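You operate a simulated robot arm through the tools that you are given. There is no shell and no other tool.

Carry out the task below with a simulated robot arm. There is one attempt and no reset: what you move stays moved.

JOB
Seal packs 27 and 75, then switch the sealer off again.
Fine: switch on, slide them to the slot, press the green button; the third pack stays open where it is.

It is judged by the outcome, as a careful person would: the job done as asked, and still so three seconds after it is handed in. It fails if anything else is knocked over, pushed out of place, dropped, spilled or broken. A push-on lid holds only when it is set on centred and level and pressed home; a screw cap is set on level and turned clockwise until tight.

ROBOT AND FRAMES
A 7-joint arm with a two-finger parallel gripper, fixed in place. Base frame: the origin is on the floor under the middle of its stand, x ahead of it, y to its left, z up. Lengths are in m, angles in rad, forces in N, time in s.
With the tool pointing down near the work surface it reaches from about 0.3 to 0.7 m from the base axis. Its first joint turns from -1.152 to 1.152 rad. Payload 1.57 kg.
The tool frame sits at the grasp point between the pads (the TCP): z along the fingers, y along the line on which they close. The tips reach 0.03 m beyond it. Largest opening 0.11 m; finger width 0.024, thickness 0.012; the body of the gripper, 0.048 by 0.112 m, starts 0.078 m behind the TCP.
Orientation is that of the tool frame in the base frame, as a unit quaternion [x, y, z, w]. With the fingers straight down and closing along the base's y, the tool's x points along the base's -x, its y along +y and its z along -z.

CONTROLS
- The arm moves only by the tool play_rows. Its arguments are lists of equal length, an entry for each row: "linear": the shift along the tool's x, y, z in m, a list of three; "rot": the turn, a rotation vector about the tool's x, y, z in rad, a list of three; "claw": the closure, from 0 (fully open) to 1 (shut). In form: {"linear": [[x, y, z], ...], "rot": [[rx, ry, rz], ...], "claw": [claw, ...]}. A call has 1 to 20 rows; each row is the pose to reach, as a shift and turn from the pose commanded when the call began, along the tool's axes at that moment. Each row takes 0.2 s and may step no farther than 0.05 m and 0.15 rad from the row before; otherwise, or with a gripper value out of range, the whole call is refused. A pose out of reach is approached as far as the arm can. The call stops where the force on the tool passes 50 N (or 10 N more than at its start, if that is more) or the arm is blocked; 0.2 s more then pass. Each finger travels about 0.108 m/s and halts on what it meets, pressing with about 38 N; the grip force reading is that of the motor and also rises with nothing between the fingers. The clock runs only during rows and for 0.2 s after the last one: add rows that repeat a pose to give the fingers time. The reply holds the time, the measured pose of the TCP, the force on the tool along the base axes, the opening and the grip force, in the units named above and with some noise, with the torque about the TCP (base axes, N m) and any sound that the robot's microphone picked up.
- Cameras (640 x 400 px; columns grow to the right, rows downward): "scene" is fixed at [0.1835, -0.4115, 1.4061]; the picture's right is [0.56, -0.83, 0.00], its down [-0.44, -0.30, -0.85] and it looks along [0.70, 0.47, -0.53] (base axes); focal length 335 px, centre (320, 200). "wrist" rides on the gripper at [0.07, 0.016, -0.141] in the tool frame; the picture's right is [-0.23, 0.97, 0.00], its down [-0.86, -0.20, -0.48] and it looks along [-0.47, -0.11, 0.88] (tool axes); focal length 222 px, centre (320, 200). There is no depth. A picture from a camera that has moved, and an enlarged one, comes with that camera's place and axes in the base frame and with its lens.
- grab_frame(camera): a new picture of that camera. The clock stands still meanwhile.
- close_up(camera, box): a new picture of the part [left, top, right, bottom] of that camera's present view, enlarged. The clock stands still meanwhile.
- close_job(): hands the job in; it is judged then, once.

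Nothing tells you positions but the pictures and the camera data. Unless the task says otherwise, let go and move clear before handing in.

The tools are called after "Call:" as name(argument=value, ...) on one line, values as JSON. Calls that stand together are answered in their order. play_rows: Moves the arm, as the interface text tells. Its arguments: {"type":"object","properties":{"linear":{"type":"array"},"rot":{"type":"array"},"claw":{"type":"array"}},"required":["linear","rot","claw"]} The other tools are called the same way: grab_frame (camera) takes a picture; close_up (camera, box) takes an enlarged picture of a part of a camera's view; close_job () hands the job in.

At the start:

```text
time_s: 0.0
ee_pos: [0.3939, -0.1038, 1.1962]
ee_rot: [0.0, 1.0, 0.001, 0.0]
force: [-0.2, -0.7, -1.1]
ft_torque: [0.03, 0.0, -0.01]
gripper_width: 0.1102
grip_force: 0.3
```

scene: 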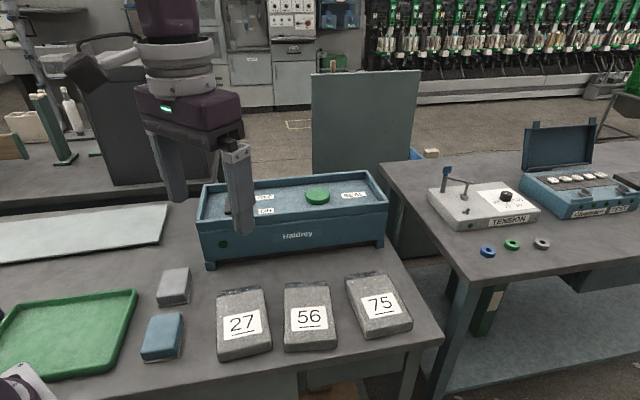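
wrist: 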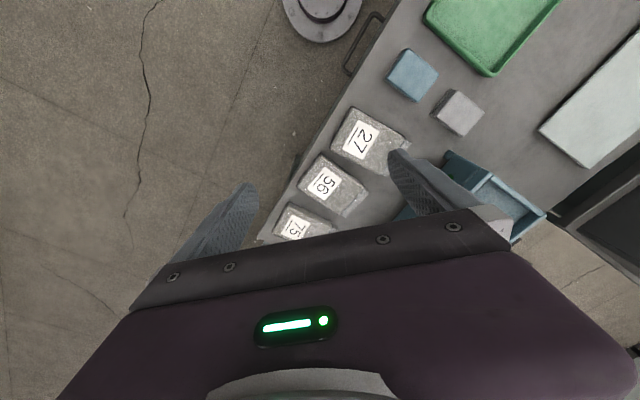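

I see a table with three packs (27, 56, 75), a blue sealer labelled Haldrey with a green button and some labelled controls. Next I look closer at the sealer and packs before moving.

Call:
close_up(camera="scene", box=[180, 150, 420, 300])

Call:
close_up(camera="scene", box=[120, 240, 440, 400])

Call:
close_up(camera="wrist", box=[260, 80, 560, 268])

```text
2.67 times, centred on (300, 225) of scene
camera zoom: at [0.1835, -0.4115, 1.4061], right [0.56, -0.83, 0.0], down [-0.44, -0.3, -0.85], along [0.7, 0.47, -0.53], focal length 894 px, centre (373, 133)
```

zoom: 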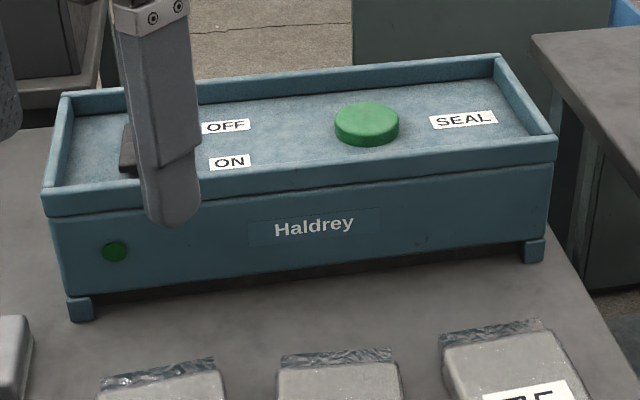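

```text
2.00 times, centred on (280, 320) of scene
camera zoom: at [0.1835, -0.4115, 1.4061], right [0.56, -0.83, 0.0], down [-0.44, -0.3, -0.85], along [0.7, 0.47, -0.53], focal length 670 px, centre (400, -40)
```

zoom: 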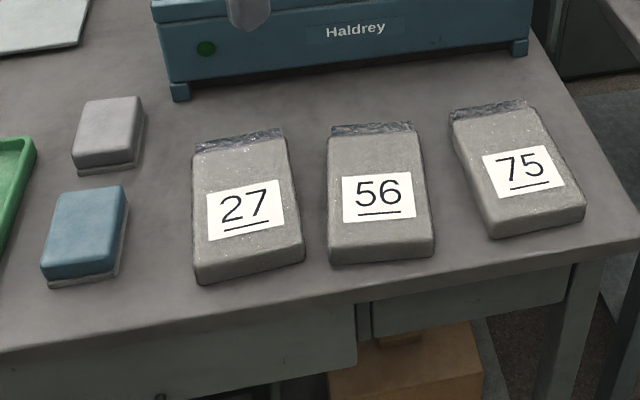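

```text
2.13 times, centred on (410, 174) of wrist
camera zoom: at [0.3249, -0.0864, 1.3377], right [0.23, 0.97, 0.0], down [0.86, -0.2, 0.48], along [0.47, -0.11, -0.88], focal length 473 px, centre (128, 255)
```

zoom: 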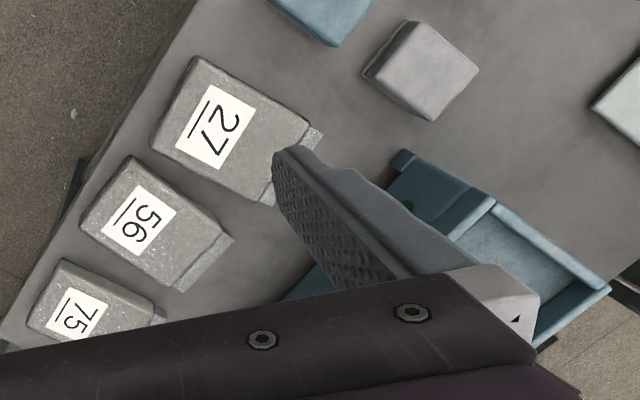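

The pack labels triangulate to about z 0.81, with 27 near (0.47,-0.02), 56 near (0.56,-0.13) and 75 near (0.68,-0.245). The sealer's long face runs at about -45° behind them, and the finger hides its switch. I'll turn the hand towards the sealer, staying high, to get a better view.

Call:
play_rows(linear=[[-0.015, 0.025, 0], [-0.03, 0.05, 0], [-0.045, 0.075, 0], [-0.06, 0.1, 0], [-0.075, 0.125, 0], [-0.09, 0.15, 0], [-0.09, 0.15, 0]], rot=[[0, 0, -0.13], [0, 0, -0.26], [0, 0, -0.39], [0, 0, -0.52], [0, 0, -0.65], [0, 0, -0.78], [0, 0, -0.78]], claw=[0, 0, 0, 0, 0, 0, 0])

```text
time_s: 1.6
ee_pos: [0.4841, 0.0471, 1.1972]
ee_rot: [-0.381, 0.924, -0.001, 0.0]
force: [0.8, -0.3, 0.0]
ft_torque: [0.03, -0.04, 0.0]
gripper_width: 0.11
grip_force: 0.1
```

The hand is now turned to face the sealer. I take both pictures to see the switch and the sealer's geometry.

Call:
grab_frame(camera="wrist")

Call:
grab_frame(camera="scene")

```text
taken
camera wrist: at [0.4233, 0.0099, 1.3378], right [-0.52, 0.85, 0.0], down [0.75, 0.46, 0.48], along [0.41, 0.25, -0.88], focal length 222 px, centre (320, 200)
```

wrist: 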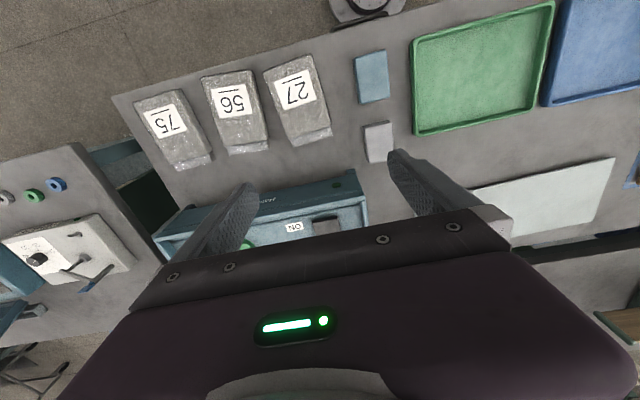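

```text
taken
```

scene: 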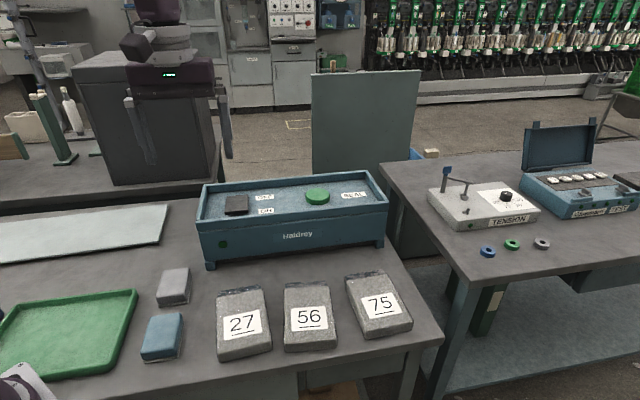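

The scene camera now has an unobstructed view of the sealer. I zoom in on the switch, button, slot and packs.

Call:
close_up(camera="scene", box=[185, 160, 297, 230])

Call:
close_up(camera="scene", box=[190, 160, 400, 291])

Call:
close_up(camera="scene", box=[190, 220, 430, 370])

Call:
close_up(camera="wrist", box=[120, 60, 400, 260])

```text
5.71 times, centred on (241, 195) of scene
camera zoom: at [0.1836, -0.4115, 1.4061], right [0.56, -0.83, 0.0], down [-0.44, -0.3, -0.85], along [0.7, 0.47, -0.53], focal length 1915 px, centre (771, 229)
```

zoom: 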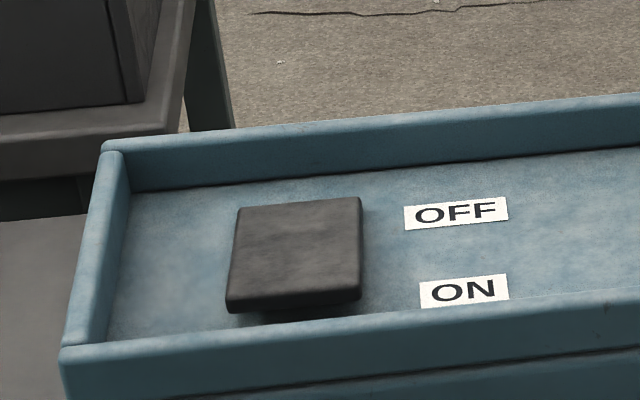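

```text
3.05 times, centred on (295, 226) of scene
camera zoom: at [0.1836, -0.4115, 1.4061], right [0.56, -0.83, 0.0], down [-0.44, -0.3, -0.85], along [0.7, 0.47, -0.53], focal length 1021 px, centre (396, 122)
```

zoom: 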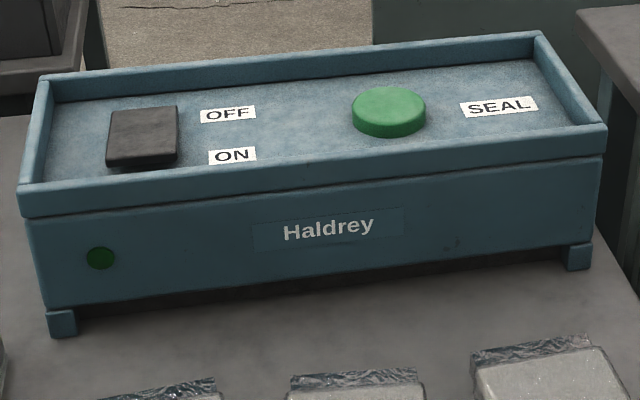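

```text
2.67 times, centred on (310, 295) of scene
camera zoom: at [0.1836, -0.4115, 1.4061], right [0.56, -0.83, 0.0], down [-0.44, -0.3, -0.85], along [0.7, 0.47, -0.53], focal length 894 px, centre (347, -53)
```

zoom: 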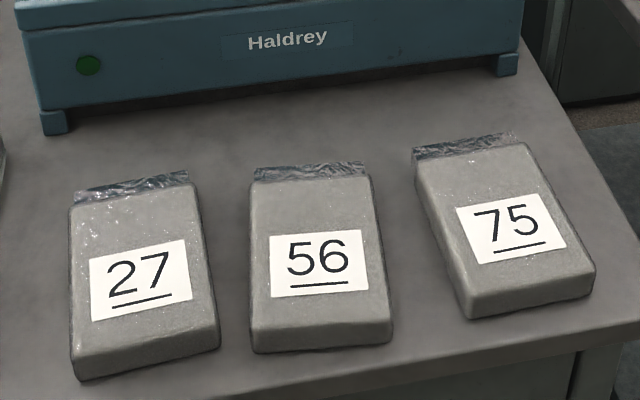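

```text
2.00 times, centred on (260, 160) of wrist
camera zoom: at [0.4233, 0.0099, 1.3378], right [-0.52, 0.85, 0.0], down [0.75, 0.46, 0.48], along [0.41, 0.25, -0.88], focal length 444 px, centre (440, 280)
```

zoom: 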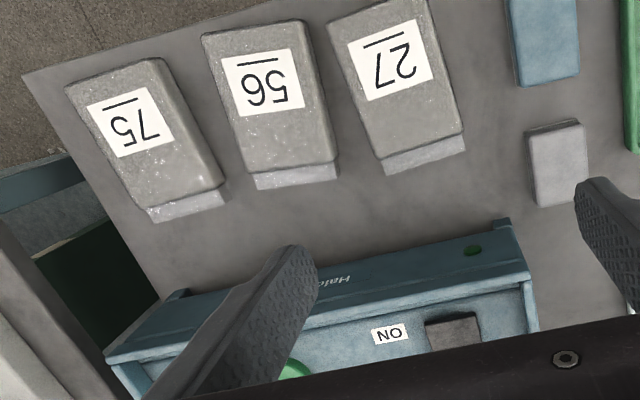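

From the pictures, the sealer's front face lies on the line v=(x+y)/√2≈0.54, its panel is at z≈0.914, the rocker is near (0.68,0.19) and the button near (0.83,0.03). I need to know which way the rocker is tipped, so I'll zoom in tighter.

Call:
close_up(camera="scene", box=[215, 185, 263, 215])

Call:
close_up(camera="scene", box=[290, 175, 346, 210])

Call:
close_up(camera="wrist", box=[270, 160, 380, 240])

```text
13.33 times, centred on (239, 200) of scene
camera zoom: at [0.1836, -0.4115, 1.4061], right [0.56, -0.83, 0.0], down [-0.44, -0.3, -0.85], along [0.7, 0.47, -0.53], focal length 4468 px, centre (1400, 200)
```

zoom: 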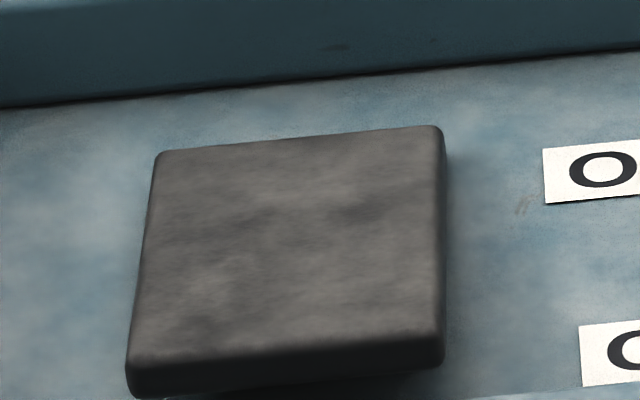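

```text
11.43 times, centred on (318, 192) of scene
camera zoom: at [0.1836, -0.4115, 1.4061], right [0.56, -0.83, 0.0], down [-0.44, -0.3, -0.85], along [0.7, 0.47, -0.53], focal length 3830 px, centre (343, 286)
```

zoom: 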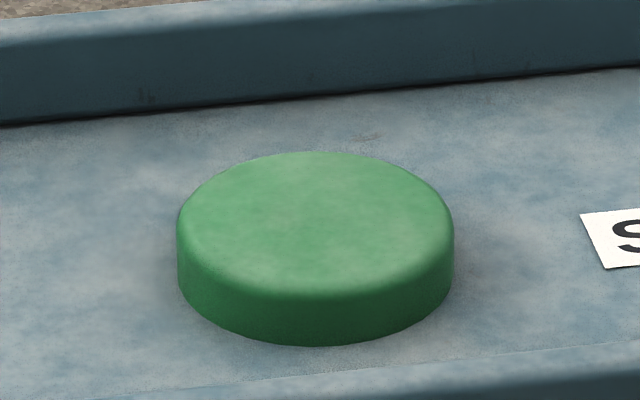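

```text
5.00 times, centred on (325, 200) of wrist
camera zoom: at [0.4233, 0.0099, 1.3378], right [-0.52, 0.85, 0.0], down [0.75, 0.46, 0.48], along [0.41, 0.25, -0.88], focal length 1111 px, centre (295, 200)
```

zoom: 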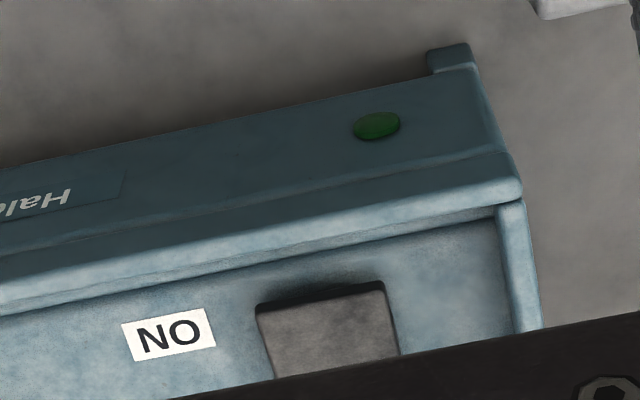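

The rocker's near (ON) edge stands up and the far (OFF) edge is down, so it's off, and pressing the near half should switch it on. I'll close the fingers and move over the ON half at about (0.665,0.174), staying well above the panel.

Call:
play_rows(linear=[[-0.0362, -0.0063, 0.0], [-0.0725, -0.0126, 0.0], [-0.1087, -0.0188, 0.0], [-0.145, -0.025, 0.0], [-0.181, -0.0314, 0.0], [-0.2174, -0.0377, 0.0], [-0.2174, -0.0377, 0.045], [-0.2174, -0.0377, 0.09], [-0.2174, -0.0377, 0.135], [-0.2174, -0.0377, 0.18], [-0.2174, -0.0377, 0.18]], rot=[[0, 0, 0], [0, 0, 0], [0, 0, 0], [0, 0, 0], [0, 0, 0], [0, 0, 0], [0, 0, 0], [0, 0, 0], [0, 0, 0], [0, 0, 0], [0, 0, 0]], claw=[1, 1, 1, 1, 1, 1, 1, 1, 1, 1, 1])

Call:
grab_frame(camera="wrist")

Call:
grab_frame(camera="scene")

```text
time_s: 4.0
ee_pos: [0.6605, 0.1706, 1.0164]
ee_rot: [-0.379, 0.925, 0.0, 0.001]
force: [0.2, 0.1, -0.3]
ft_torque: [0.01, 0.01, 0.0]
gripper_width: 0.0
grip_force: 21.2
out of reach, approached as far as the arm can: row 4, 5, 6, 7, 8, 9, 10, 11
```

```text
taken
camera wrist: at [0.5998, 0.1341, 1.1567], right [-0.52, 0.85, 0.0], down [0.75, 0.46, 0.48], along [0.41, 0.25, -0.88], focal length 222 px, centre (320, 200)
```

wrist: 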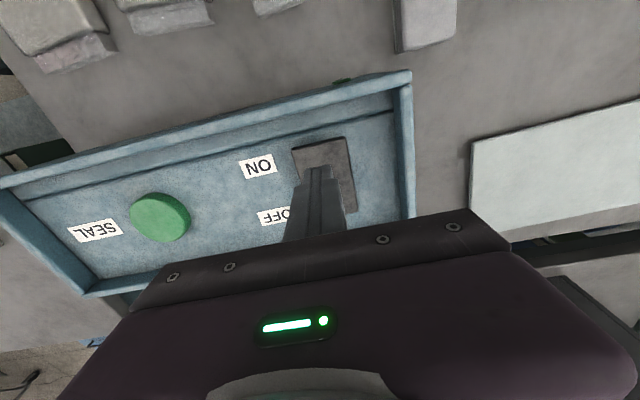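

```text
taken
```

scene: 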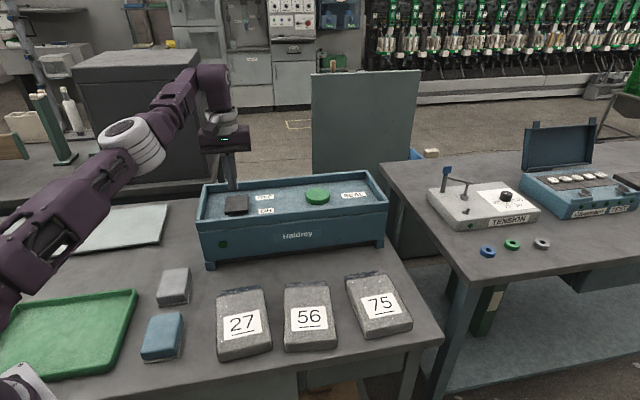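

The vertical tool tops out at about r=0.682 here, so the button will need a tilted tool. I zoom in to see where the fingertip sits relative to the rocker.

Call:
close_up(camera="wrist", box=[220, 100, 420, 240])

Call:
close_up(camera="scene", box=[195, 110, 291, 230])

Call:
close_up(camera="wrist", box=[0, 0, 420, 300])

```text
2.86 times, centred on (320, 170) of wrist
camera zoom: at [0.5998, 0.1341, 1.1567], right [-0.52, 0.85, 0.0], down [0.75, 0.46, 0.48], along [0.41, 0.25, -0.88], focal length 635 px, centre (320, 286)
```

zoom: 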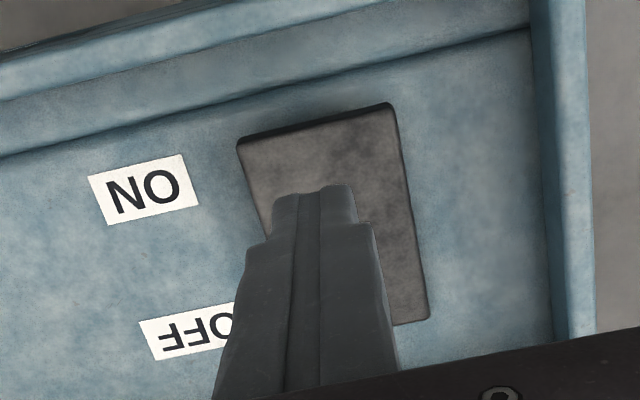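

```text
3.33 times, centred on (243, 170) of scene
camera zoom: at [0.1835, -0.4115, 1.4061], right [0.56, -0.83, 0.0], down [-0.44, -0.3, -0.85], along [0.7, 0.47, -0.53], focal length 1117 px, centre (577, 300)
```

zoom: 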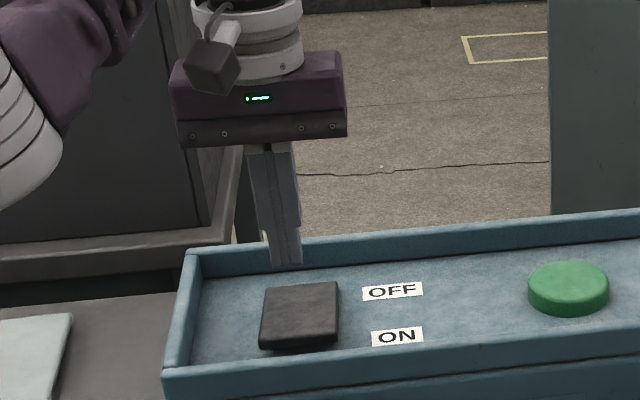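

```text
1.33 times, centred on (210, 150) of wrist
camera zoom: at [0.5998, 0.1341, 1.1567], right [-0.52, 0.85, 0.0], down [0.75, 0.46, 0.48], along [0.41, 0.25, -0.88], focal length 296 px, centre (467, 267)
```

zoom: 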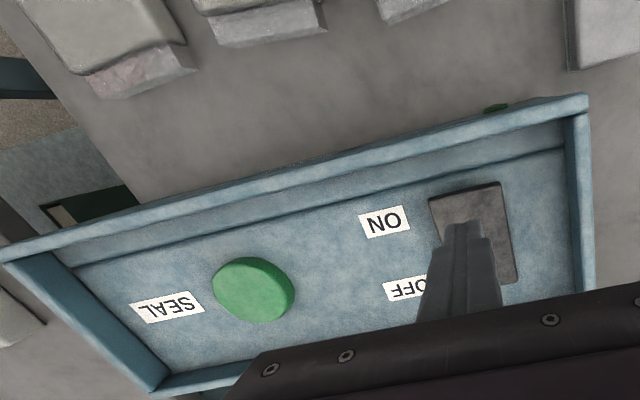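

The fingertip is right over the raised ON half, and the rocker spans v 0.574–0.674. I'll lower to just above it and then press in small steps, listening for a click.

Call:
play_rows(linear=[[0.004, 0, 0.02], [0.004, 0, 0.035], [0.004, 0, 0.042], [0.004, 0, 0.042]], rot=[[0, 0, 0], [0, 0, 0], [0, 0, 0], [0, 0, 0]], claw=[1, 1, 1, 1])

Call:
close_up(camera="wrist", box=[220, 80, 420, 220])

Call:
close_up(camera="scene", box=[195, 150, 291, 230])

```text
time_s: 5.0
ee_pos: [0.6582, 0.1688, 0.9742]
ee_rot: [-0.381, 0.925, 0.0, 0.0]
force: [0.1, 0.5, -0.2]
ft_torque: [0.0, 0.0, 0.0]
gripper_width: 0.0
grip_force: 21.1
```

```text
2.86 times, centred on (320, 150) of wrist
camera zoom: at [0.5965, 0.1311, 1.1154], right [-0.52, 0.85, 0.0], down [0.75, 0.46, 0.48], along [0.41, 0.25, -0.88], focal length 635 px, centre (320, 343)
```

zoom: 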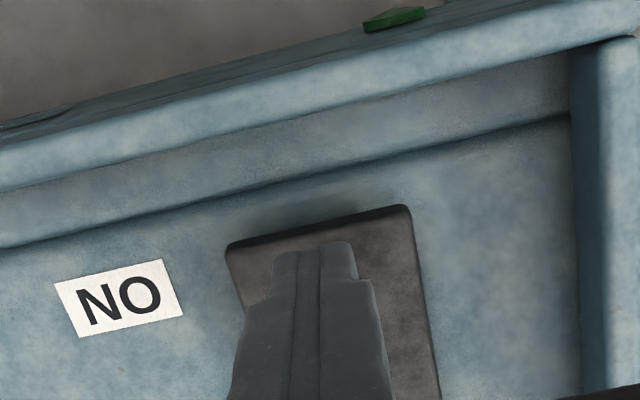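

```text
5.00 times, centred on (243, 190) of scene
camera zoom: at [0.1835, -0.4115, 1.4061], right [0.56, -0.83, 0.0], down [-0.44, -0.3, -0.85], along [0.7, 0.47, -0.53], focal length 1676 px, centre (705, 250)
```

zoom: 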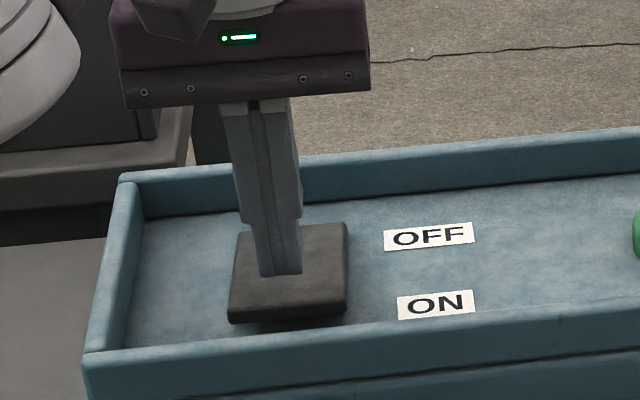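

The tip sits about 1–2 cm above the ON half. Now I press down slowly.

Call:
play_rows(linear=[[0, 0, 0.004], [0, 0, 0.008], [0, 0, 0.011], [0, 0, 0.014], [0, 0, 0.017], [0, 0, 0.02]], rot=[[0, 0, 0], [0, 0, 0], [0, 0, 0], [0, 0, 0], [0, 0, 0], [0, 0, 0]], claw=[1, 1, 1, 1, 1, 1])

```text
time_s: 6.4
ee_pos: [0.6562, 0.1686, 0.9542]
ee_rot: [-0.38, 0.925, 0.0, 0.0]
force: [0.7, -0.3, 0.6]
ft_torque: [0.04, -0.01, -0.01]
gripper_width: 0.0001
grip_force: 21.0
```

There's no contact yet with the tip at z≈0.924. I continue down in small steps.

Call:
play_rows(linear=[[-0.002, 0, 0.003], [-0.003, 0, 0.006], [-0.003, 0, 0.008], [-0.003, 0, 0.01]], rot=[[0, 0, 0], [0, 0, 0], [0, 0, 0], [0, 0, 0]], claw=[1, 1, 1, 1])

Call:
close_up(camera="scene", box=[195, 150, 291, 230])

Call:
close_up(camera="wrist", box=[220, 80, 420, 220])

```text
time_s: 7.3
ee_pos: [0.6595, 0.1709, 0.9507]
ee_rot: [-0.379, 0.925, -0.002, 0.002]
force: [-4.2, -1.4, 14.2]
ft_torque: [0.08, 0.0, 0.0]
gripper_width: 0.0
grip_force: 21.4
stopped in row 4: the force on the tool passed its limit at 55 N (the readings are from after the stop); the commanded pose is now the measured one
```

```text
5.00 times, centred on (243, 190) of scene
camera zoom: at [0.1831, -0.4116, 1.4061], right [0.56, -0.83, 0.0], down [-0.44, -0.3, -0.85], along [0.7, 0.47, -0.53], focal length 1676 px, centre (705, 250)
```

zoom: 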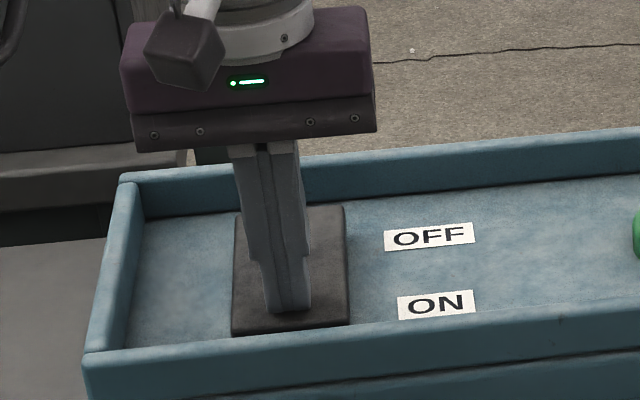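

```text
2.86 times, centred on (320, 150) of wrist
camera zoom: at [0.5985, 0.1333, 1.0913], right [-0.52, 0.85, 0.0], down [0.75, 0.46, 0.48], along [0.41, 0.25, -0.88], focal length 635 px, centre (320, 343)
```

zoom: 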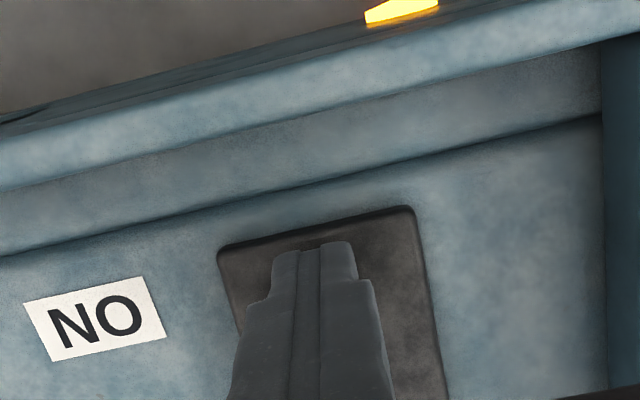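

The rocker tipped to ON and the front lamp turned amber, presumably heating. Now I raise clear and move over the table edge behind pack 27, with the fingers partly open for a two-point push.

Call:
play_rows(linear=[[0, 0, -0.035], [0, 0, -0.07], [0, 0, -0.1], [0.045, -0.001, -0.1], [0.09, -0.002, -0.1], [0.135, -0.004, -0.1], [0.18, -0.005, -0.1], [0.225, -0.006, -0.1], [0.27, -0.007, -0.1], [0.315, -0.008, -0.1], [0.3618, -0.0093, -0.1], [0.3618, -0.0093, -0.1]], rot=[[0, 0, 0], [0, 0, 0], [0, 0, 0], [0, 0, 0], [0, 0, 0], [0, 0, 0], [0, 0, 0], [0, 0, 0], [0, 0, 0], [0, 0, 0], [0, 0, 0], [0, 0, 0]], claw=[1, 1, 1, 0.4, 0.4, 0.4, 0.4, 0.4, 0.4, 0.4, 0.4, 0.4])

Call:
grab_frame(camera="wrist")

Call:
grab_frame(camera="scene")

```text
time_s: 9.9
ee_pos: [0.4072, -0.0909, 1.0486]
ee_rot: [-0.38, 0.925, -0.001, 0.002]
force: [0.2, 0.2, -0.4]
ft_torque: [-0.01, -0.06, 0.0]
gripper_width: 0.066
grip_force: 0.2
out of reach, approached as far as the arm can: row 3
```

```text
taken
camera wrist: at [0.3465, -0.128, 1.1892], right [-0.52, 0.85, 0.0], down [0.75, 0.46, 0.48], along [0.41, 0.25, -0.88], focal length 222 px, centre (320, 200)
```

wrist: 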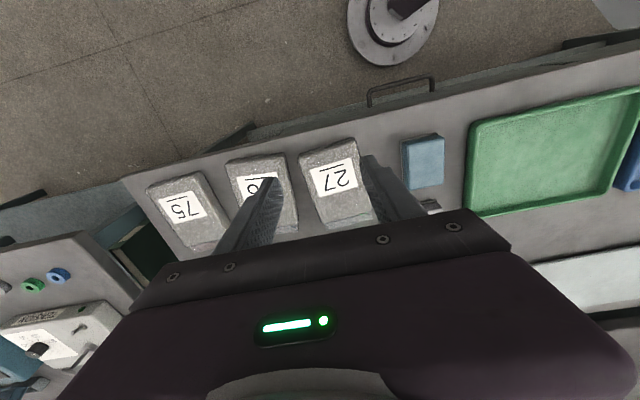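

```text
taken
```

scene: 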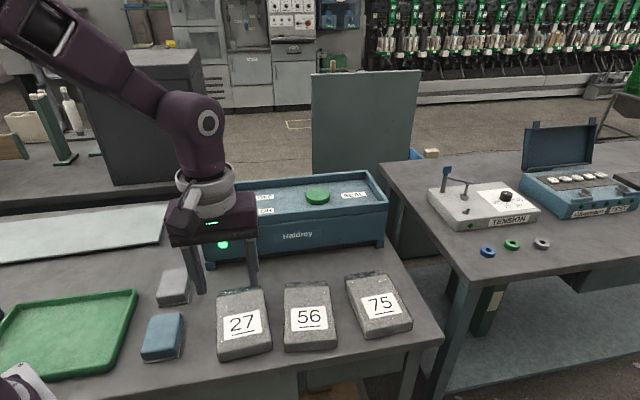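

The lamp has gone from amber to bright green, so the sealer is hot. I zoom in on pack 27 to line up the push.

Call:
close_up(camera="wrist", box=[210, 120, 410, 245])

Call:
close_up(camera="scene", box=[140, 180, 420, 380])

```text
3.20 times, centred on (310, 182) of wrist
camera zoom: at [0.3465, -0.128, 1.1892], right [-0.52, 0.85, 0.0], down [0.75, 0.46, 0.48], along [0.41, 0.25, -0.88], focal length 711 px, centre (352, 256)
```

zoom: 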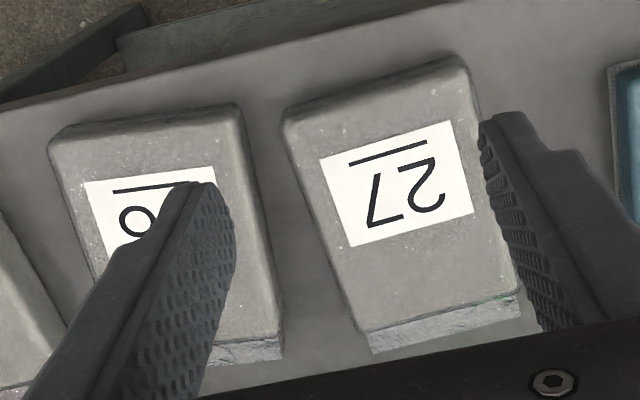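

```text
2.00 times, centred on (280, 280) of scene
camera zoom: at [0.1835, -0.4115, 1.4061], right [0.56, -0.83, 0.0], down [-0.44, -0.3, -0.85], along [0.7, 0.47, -0.53], focal length 670 px, centre (400, 40)
```

zoom: 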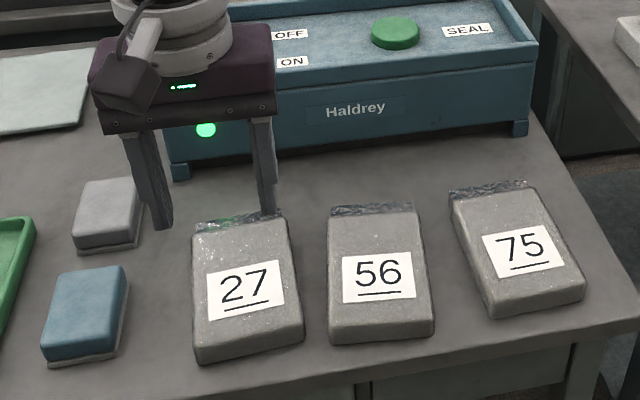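

Pack 27's near edge is at v≈0.262 and spans u 0.298–0.401. The fingers are centred behind it at v≈0.224 with about 2 cm of clearance. I'll lower the tips to about 1 cm above the table.

Call:
play_rows(linear=[[0, 0, 0.045], [0, 0, 0.09], [0, 0, 0.135], [0, 0, 0.18], [0, 0, 0.205], [0, 0, 0.22], [0, 0, 0.226], [0, 0, 0.226]], rot=[[0, 0, 0], [0, 0, 0], [0, 0, 0], [0, 0, 0], [0, 0, 0], [0, 0, 0], [0, 0, 0], [0, 0, 0]], claw=[0.4, 0.4, 0.4, 0.4, 0.4, 0.4, 0.4, 0.4])

Call:
grab_frame(camera="scene")

Call:
grab_frame(camera="wrist")

Call:
close_up(camera="scene", box=[140, 240, 340, 380])

```text
time_s: 11.8
ee_pos: [0.4088, -0.0897, 0.8226]
ee_rot: [-0.38, 0.925, -0.001, 0.002]
force: [-1.3, -0.1, -0.2]
ft_torque: [0.03, 0.02, -0.02]
gripper_width: 0.0662
grip_force: 0.0
```

```text
taken
```

scene: 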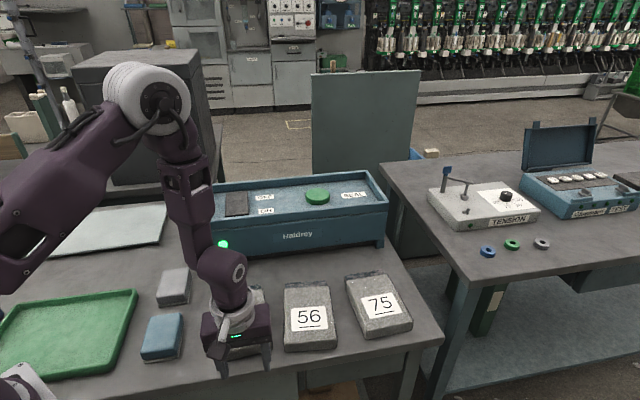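

```text
taken
camera wrist: at [0.3478, -0.1278, 0.9633], right [-0.52, 0.85, 0.0], down [0.75, 0.46, 0.48], along [0.41, 0.25, -0.88], focal length 222 px, centre (320, 200)
```

wrist: 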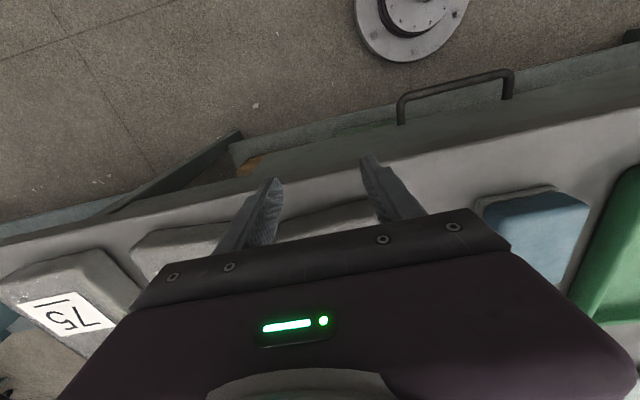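

```text
2.86 times, centred on (240, 310) of scene
camera zoom: at [0.1835, -0.4115, 1.4061], right [0.56, -0.83, 0.0], down [-0.44, -0.3, -0.85], along [0.7, 0.47, -0.53], focal length 958 px, centre (549, -114)
```

zoom: 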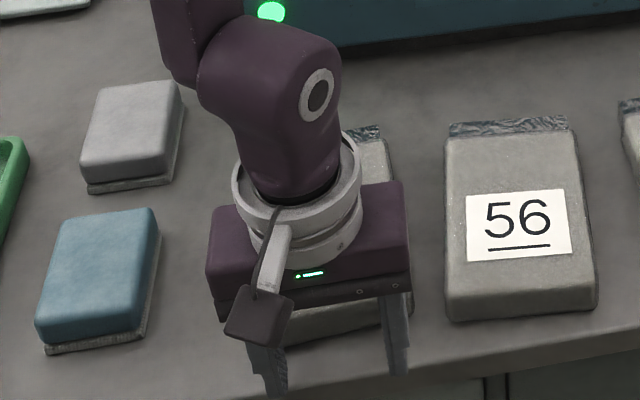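

The fingers are down behind pack 27 with the tips about 1.4 cm above the table. I push slowly towards the slot, stopping short of contact so I can check.

Call:
play_rows(linear=[[-0.01, 0, 0], [-0.02, 0, 0], [-0.028, 0, 0], [-0.036, 0, 0], [-0.044, 0, 0], [-0.052, 0, 0], [-0.06, 0, 0], [-0.068, 0, 0], [-0.076, 0, 0], [-0.084, 0, 0], [-0.092, 0, 0], [-0.1, 0, 0], [-0.107, 0, 0], [-0.113, 0, 0], [-0.117, 0, 0], [-0.117, 0, 0]], rot=[[0, 0, 0], [0, 0, 0], [0, 0, 0], [0, 0, 0], [0, 0, 0], [0, 0, 0], [0, 0, 0], [0, 0, 0], [0, 0, 0], [0, 0, 0], [0, 0, 0], [0, 0, 0], [0, 0, 0], [0, 0, 0], [0, 0, 0], [0, 0, 0]], claw=[0.4, 0.4, 0.4, 0.4, 0.4, 0.4, 0.4, 0.4, 0.4, 0.4, 0.4, 0.4, 0.4, 0.4, 0.4, 0.4])

Call:
grab_frame(camera="scene")

Call:
grab_frame(camera="wrist")

Call:
close_up(camera="scene", box=[180, 210, 340, 330])

```text
time_s: 15.2
ee_pos: [0.4936, -0.0071, 0.8247]
ee_rot: [-0.38, 0.925, -0.001, 0.002]
force: [-0.4, -1.3, 0.5]
ft_torque: [-0.03, 0.04, -0.06]
gripper_width: 0.0664
grip_force: 0.2
```

```text
taken
```

scene: 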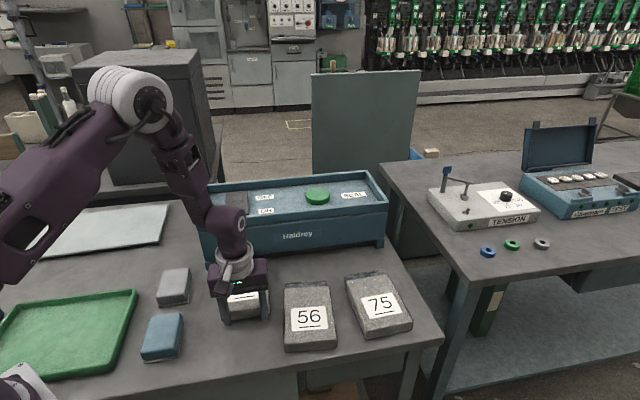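

```text
taken
camera wrist: at [0.4316, -0.0453, 0.9638], right [-0.52, 0.85, 0.0], down [0.75, 0.46, 0.48], along [0.41, 0.25, -0.88], focal length 222 px, centre (320, 200)
```

wrist: 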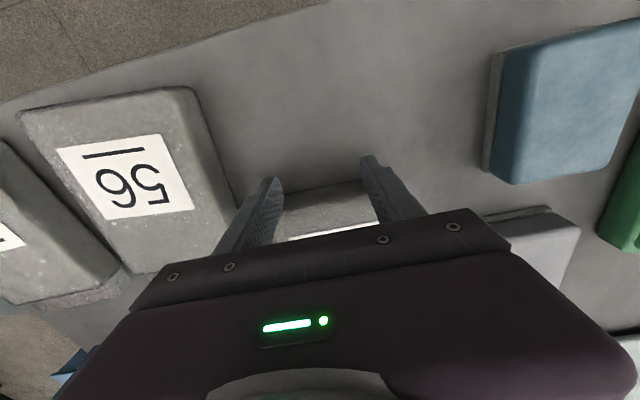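

```text
3.33 times, centred on (260, 270) of scene
camera zoom: at [0.1835, -0.4115, 1.4061], right [0.56, -0.83, 0.0], down [-0.44, -0.3, -0.85], along [0.7, 0.47, -0.53], focal length 1117 px, centre (520, -33)
```

zoom: 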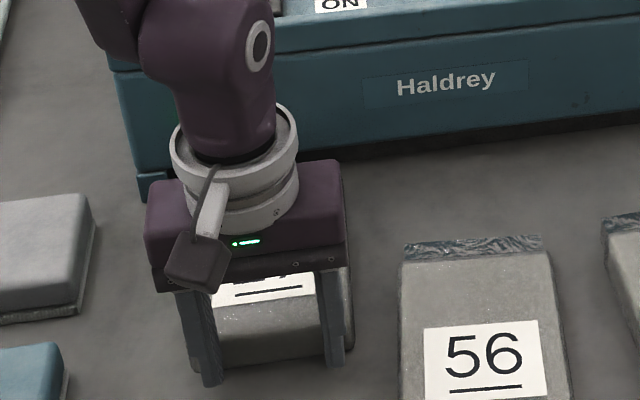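

Pack 27 moved squarely with the fingers, and its foil should now be at the slot mouth. I keep pushing in fine steps and watch the force.

Call:
play_rows(linear=[[-0.005, 0, 0], [-0.01, 0, 0], [-0.014, 0, 0], [-0.018, 0, 0], [-0.021, 0, 0], [-0.024, 0, 0], [-0.026, 0, 0], [-0.026, 0, 0]], rot=[[0, 0, 0], [0, 0, 0], [0, 0, 0], [0, 0, 0], [0, 0, 0], [0, 0, 0], [0, 0, 0], [0, 0, 0]], claw=[0.4, 0.4, 0.4, 0.4, 0.4, 0.4, 0.4, 0.4])

Call:
close_up(camera="scene", box=[180, 190, 340, 310])

Call:
grab_frame(camera="wrist")

```text
time_s: 16.9
ee_pos: [0.5104, 0.0095, 0.823]
ee_rot: [-0.379, 0.925, 0.0, 0.0]
force: [-10.2, -12.2, 4.6]
ft_torque: [0.02, 0.25, 0.4]
gripper_width: 0.0661
grip_force: 0.0
```

```text
3.33 times, centred on (260, 250) of scene
camera zoom: at [0.1832, -0.4118, 1.406], right [0.56, -0.83, 0.0], down [-0.44, -0.3, -0.85], along [0.7, 0.47, -0.53], focal length 1117 px, centre (520, 33)
```

zoom: 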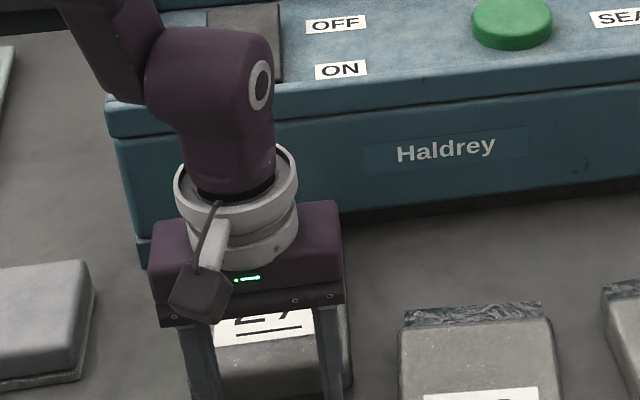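

```text
taken
camera wrist: at [0.4491, -0.0281, 0.9639], right [-0.52, 0.85, 0.0], down [0.75, 0.46, 0.48], along [0.41, 0.25, -0.88], focal length 222 px, centre (320, 200)
```

wrist: 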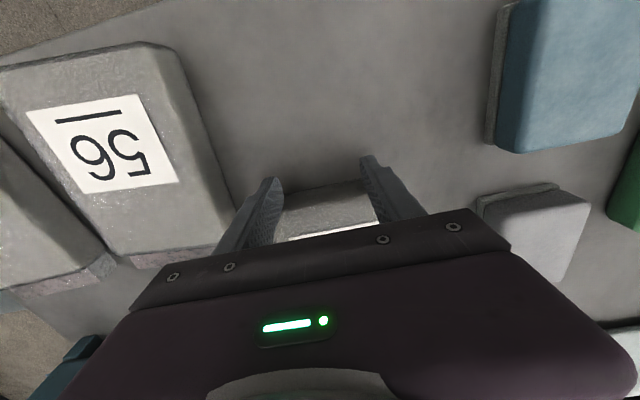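

About 16 N of resistance means pack 27 has reached the sealer. I back off, lift and inspect.

Call:
play_rows(linear=[[0.01, 0, 0], [0.025, 0, 0], [0.04, 0, 0], [0.06, 0, -0.04], [0.07, 0, -0.085], [0.08, 0, -0.13], [0.1, 0, -0.17], [0.14, 0, -0.2], [0.18, 0, -0.22], [0.18, 0, -0.22]], rot=[[0, 0, 0], [0, 0, 0], [0, 0, 0], [0, 0, 0], [0, 0, 0], [0, 0, 0], [0, 0, 0], [0, 0, 0], [0, 0, 0], [0, 0, 0]], claw=[0.4, 0.4, 0.4, 0.4, 0.4, 0.4, 0.4, 0.4, 0.4, 0.4])

Call:
grab_frame(camera="scene")

Call:
grab_frame(camera="wrist")

Call:
close_up(camera="scene", box=[190, 220, 350, 340])

```text
time_s: 19.1
ee_pos: [0.3813, -0.1163, 1.0423]
ee_rot: [-0.38, 0.925, -0.001, 0.001]
force: [0.4, 1.2, -0.9]
ft_torque: [0.03, 0.03, -0.02]
gripper_width: 0.0658
grip_force: 0.0
```

```text
taken
```

scene: 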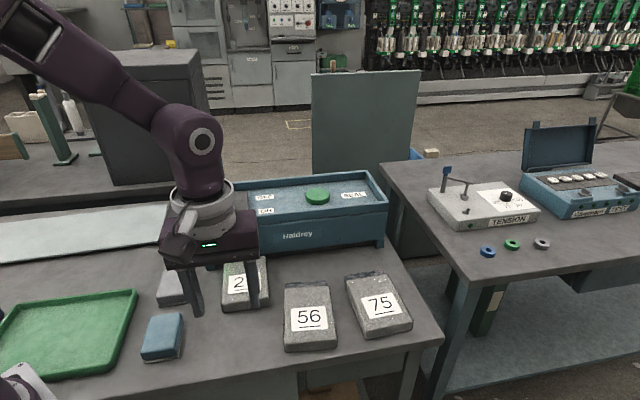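

```text
taken
camera wrist: at [0.32, -0.1538, 1.1843], right [-0.52, 0.85, 0.0], down [0.75, 0.46, 0.48], along [0.41, 0.25, -0.88], focal length 222 px, centre (320, 200)
```

wrist: 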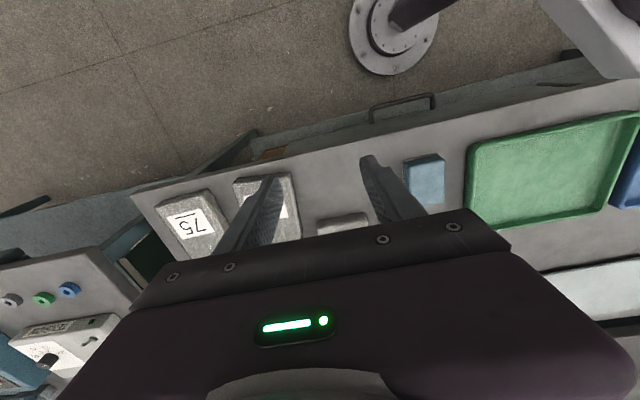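

```text
3.33 times, centred on (270, 280) of scene
camera zoom: at [0.1835, -0.4115, 1.4061], right [0.56, -0.83, 0.0], down [-0.44, -0.3, -0.85], along [0.7, 0.47, -0.53], focal length 1117 px, centre (487, -67)
```

zoom: 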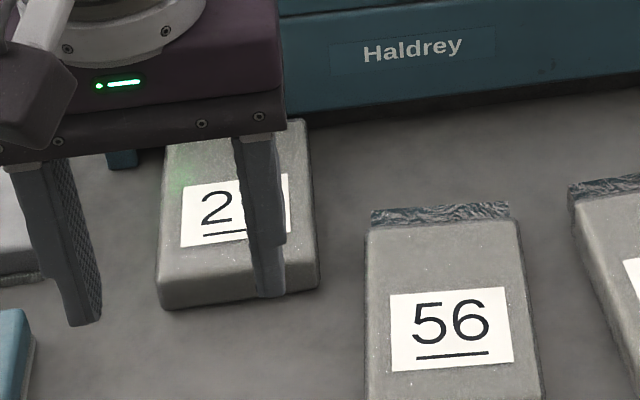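

Pack 27 sits against the sealer front with its foil in the slot. Now I swing along to pack 75 and tilt the fingers outward about 45° to get the reach.

Call:
play_rows(linear=[[-0.002, -0.0375, 0], [-0.004, -0.075, 0], [-0.006, -0.1125, 0], [-0.008, -0.15, 0], [-0.01, -0.1875, 0], [-0.012, -0.225, 0], [-0.014, -0.2625, 0], [-0.016, -0.3, 0], [-0.016, -0.3, 0]], rot=[[0, -0.1, 0], [0, -0.2, 0], [0, -0.3, 0], [0, -0.4, 0], [0, -0.5, 0], [0, -0.6, 0], [0, -0.7, 0], [0, -0.785, 0], [0, -0.785, 0]], claw=[0.4, 0.4, 0.4, 0.4, 0.4, 0.4, 0.4, 0.4, 0.4])

Call:
grab_frame(camera="scene")

Call:
grab_frame(camera="wrist")

Call:
close_up(camera="scene", box=[180, 190, 360, 325])

```text
time_s: 21.1
ee_pos: [0.6038, -0.3185, 1.043]
ee_rot: [-0.35, 0.854, 0.146, 0.355]
force: [0.8, 0.4, 0.4]
ft_torque: [0.05, -0.01, 0.03]
gripper_width: 0.0662
grip_force: 0.1
```

```text
taken
```

scene: 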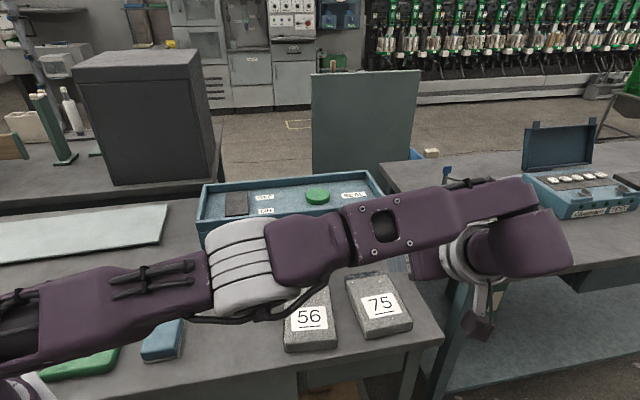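

```text
taken
camera wrist: at [0.4864, -0.412, 1.0929], right [-0.57, 0.81, 0.16], down [0.33, 0.04, 0.94], along [0.75, 0.59, -0.29], focal length 222 px, centre (320, 200)
```

wrist: 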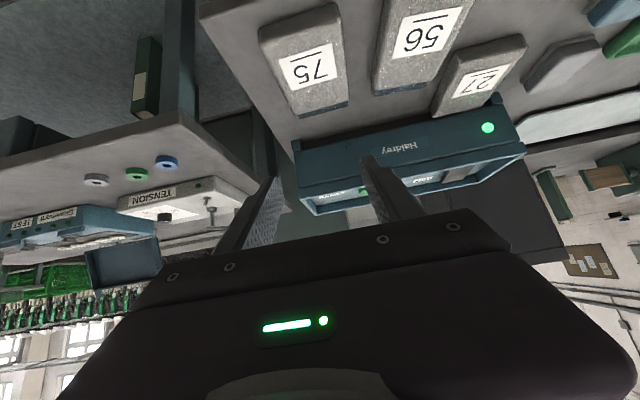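

```text
2.96 times, centred on (270, 258) of scene
camera zoom: at [0.1835, -0.4115, 1.4061], right [0.56, -0.83, 0.0], down [-0.44, -0.3, -0.85], along [0.7, 0.47, -0.53], focal length 993 px, centre (468, 30)
```

zoom: 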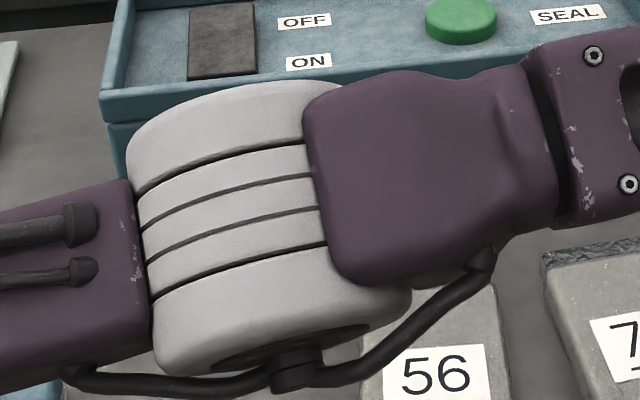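

The arm reached the tilted pose easily. I zoom the wrist view for a look at the three packs and the slot from this side.

Call:
close_up(camera="wrist", box=[240, 0, 540, 215])

Call:
close_up(camera="wrist", box=[400, 20, 540, 120])

Call:
close_up(camera="wrist", box=[240, 0, 400, 115])

```text
1.86 times, centred on (390, 108) of wrist
camera zoom: at [0.4864, -0.412, 1.0929], right [-0.57, 0.81, 0.16], down [0.33, 0.04, 0.94], along [0.75, 0.59, -0.29], focal length 413 px, centre (190, 372)
```

zoom: 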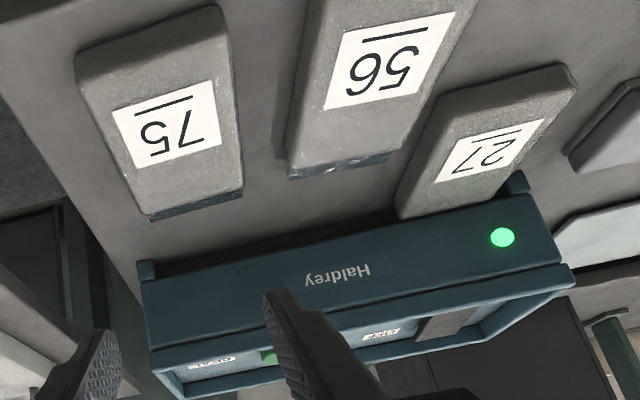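

```text
4.00 times, centred on (470, 70) of wrist
camera zoom: at [0.4864, -0.412, 1.0929], right [-0.57, 0.81, 0.16], down [0.33, 0.04, 0.94], along [0.75, 0.59, -0.29], focal length 888 px, centre (-280, 720)
```

zoom: 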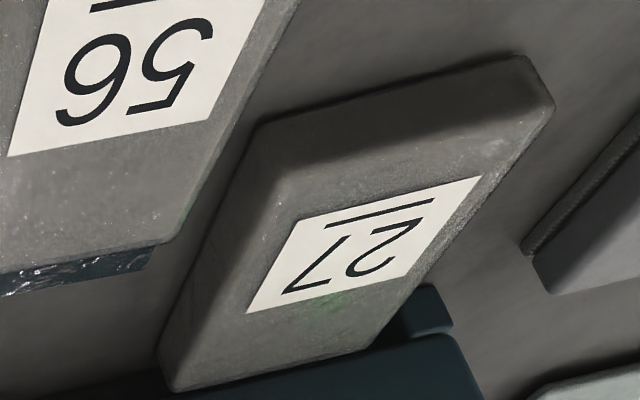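

```text
3.48 times, centred on (320, 58) of wrist
camera zoom: at [0.4864, -0.412, 1.0929], right [-0.57, 0.81, 0.16], down [0.33, 0.04, 0.94], along [0.75, 0.59, -0.29], focal length 773 px, centre (320, 696)
```

zoom: 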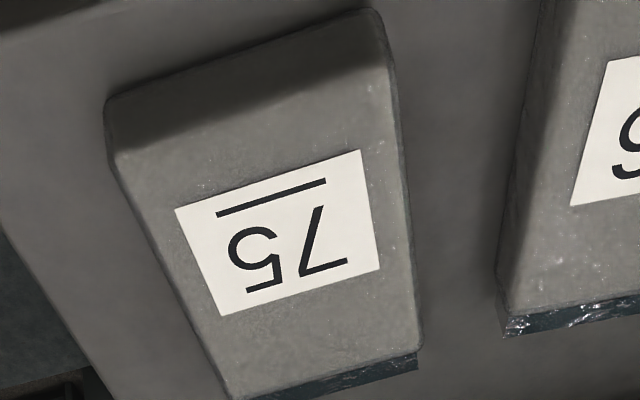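

Pack 75's near edge is at v≈0.256–0.265 and spans u 0.597–0.705. The fingers are centred at u=0.652 with about 2.4 cm of clearance behind it. I'll lower straight down to the pushing height.

Call:
play_rows(linear=[[0.0284, 0, 0.0282], [0.0567, 0, 0.0563], [0.0851, 0, 0.0845], [0.1134, 0, 0.1126], [0.1347, 0, 0.1338], [0.1489, 0, 0.1478], [0.156, 0, 0.1549], [0.161, 0, 0.1598], [0.161, 0, 0.1598]], rot=[[0, 0, 0], [0, 0, 0], [0, 0, 0], [0, 0, 0], [0, 0, 0], [0, 0, 0], [0, 0, 0], [0, 0, 0], [0, 0, 0]], claw=[0.4, 0.4, 0.4, 0.4, 0.4, 0.4, 0.4, 0.4, 0.4])

Call:
grab_frame(camera="scene")

Call:
grab_frame(camera="wrist")

```text
time_s: 23.1
ee_pos: [0.6037, -0.3202, 0.8162]
ee_rot: [-0.352, 0.855, 0.144, 0.354]
force: [-0.5, -0.3, 0.1]
ft_torque: [0.01, -0.01, 0.04]
gripper_width: 0.0659
grip_force: 0.2
```

```text
taken
```

scene: 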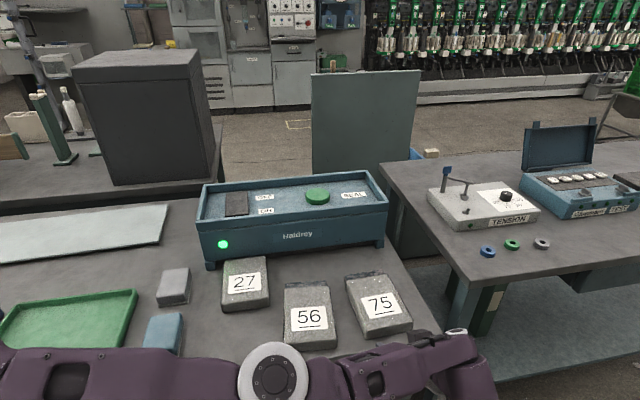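

```text
taken
camera wrist: at [0.4873, -0.4127, 0.8667], right [-0.57, 0.81, 0.16], down [0.33, 0.05, 0.94], along [0.75, 0.59, -0.29], focal length 222 px, centre (320, 200)
```

wrist: 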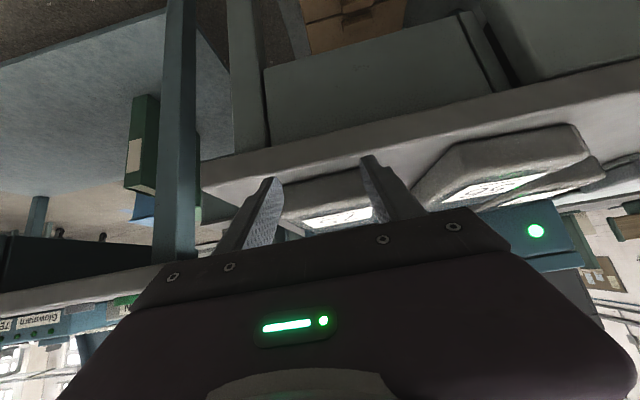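

The arm is clear of the sealer now, so I check how pack 27 sits at the slot before pushing 75.

Call:
close_up(camera="scene", box=[190, 220, 310, 320])

Call:
close_up(camera="scene", box=[320, 220, 470, 370])

Call:
close_up(camera="wrist", box=[200, 120, 480, 260])

```text
4.00 times, centred on (250, 270) of scene
camera zoom: at [0.1835, -0.4115, 1.4061], right [0.56, -0.83, 0.0], down [-0.44, -0.3, -0.85], along [0.7, 0.47, -0.53], focal length 1340 px, centre (600, -80)
```

zoom: 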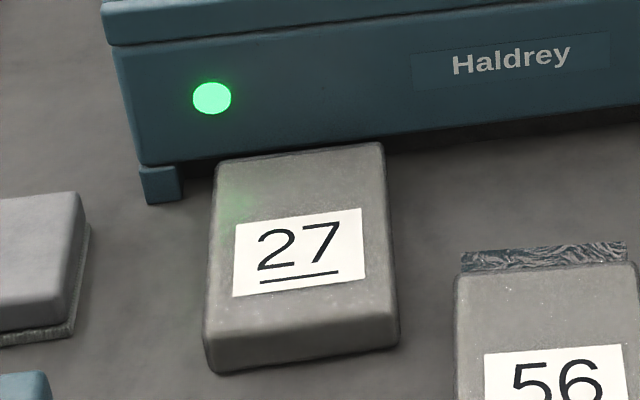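

```text
2.67 times, centred on (395, 295) of scene
camera zoom: at [0.1835, -0.4115, 1.4061], right [0.56, -0.83, 0.0], down [-0.44, -0.3, -0.85], along [0.7, 0.47, -0.53], focal length 894 px, centre (120, -53)
```

zoom: 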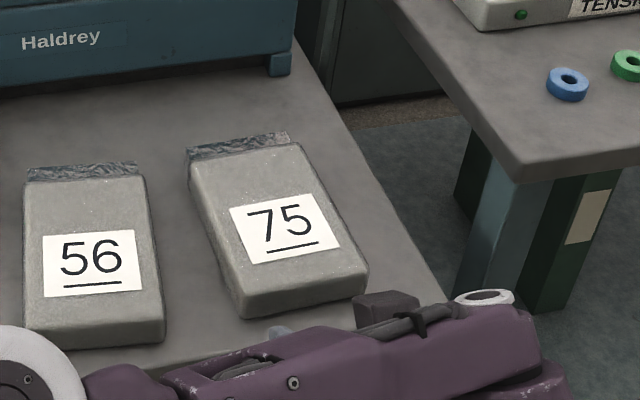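

```text
2.29 times, centred on (340, 190) of wrist
camera zoom: at [0.4873, -0.4127, 0.8667], right [-0.57, 0.81, 0.16], down [0.33, 0.05, 0.94], along [0.75, 0.59, -0.29], focal length 508 px, centre (274, 223)
```

zoom: 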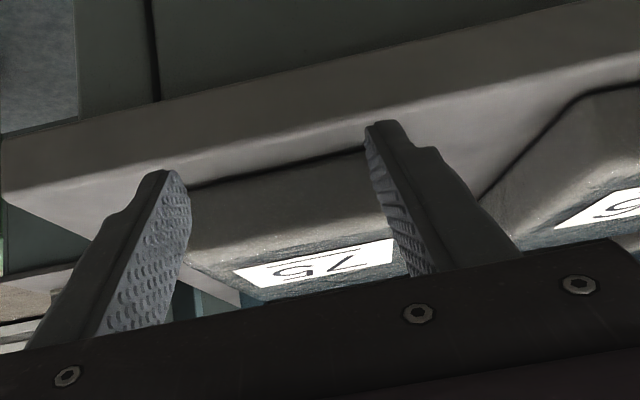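

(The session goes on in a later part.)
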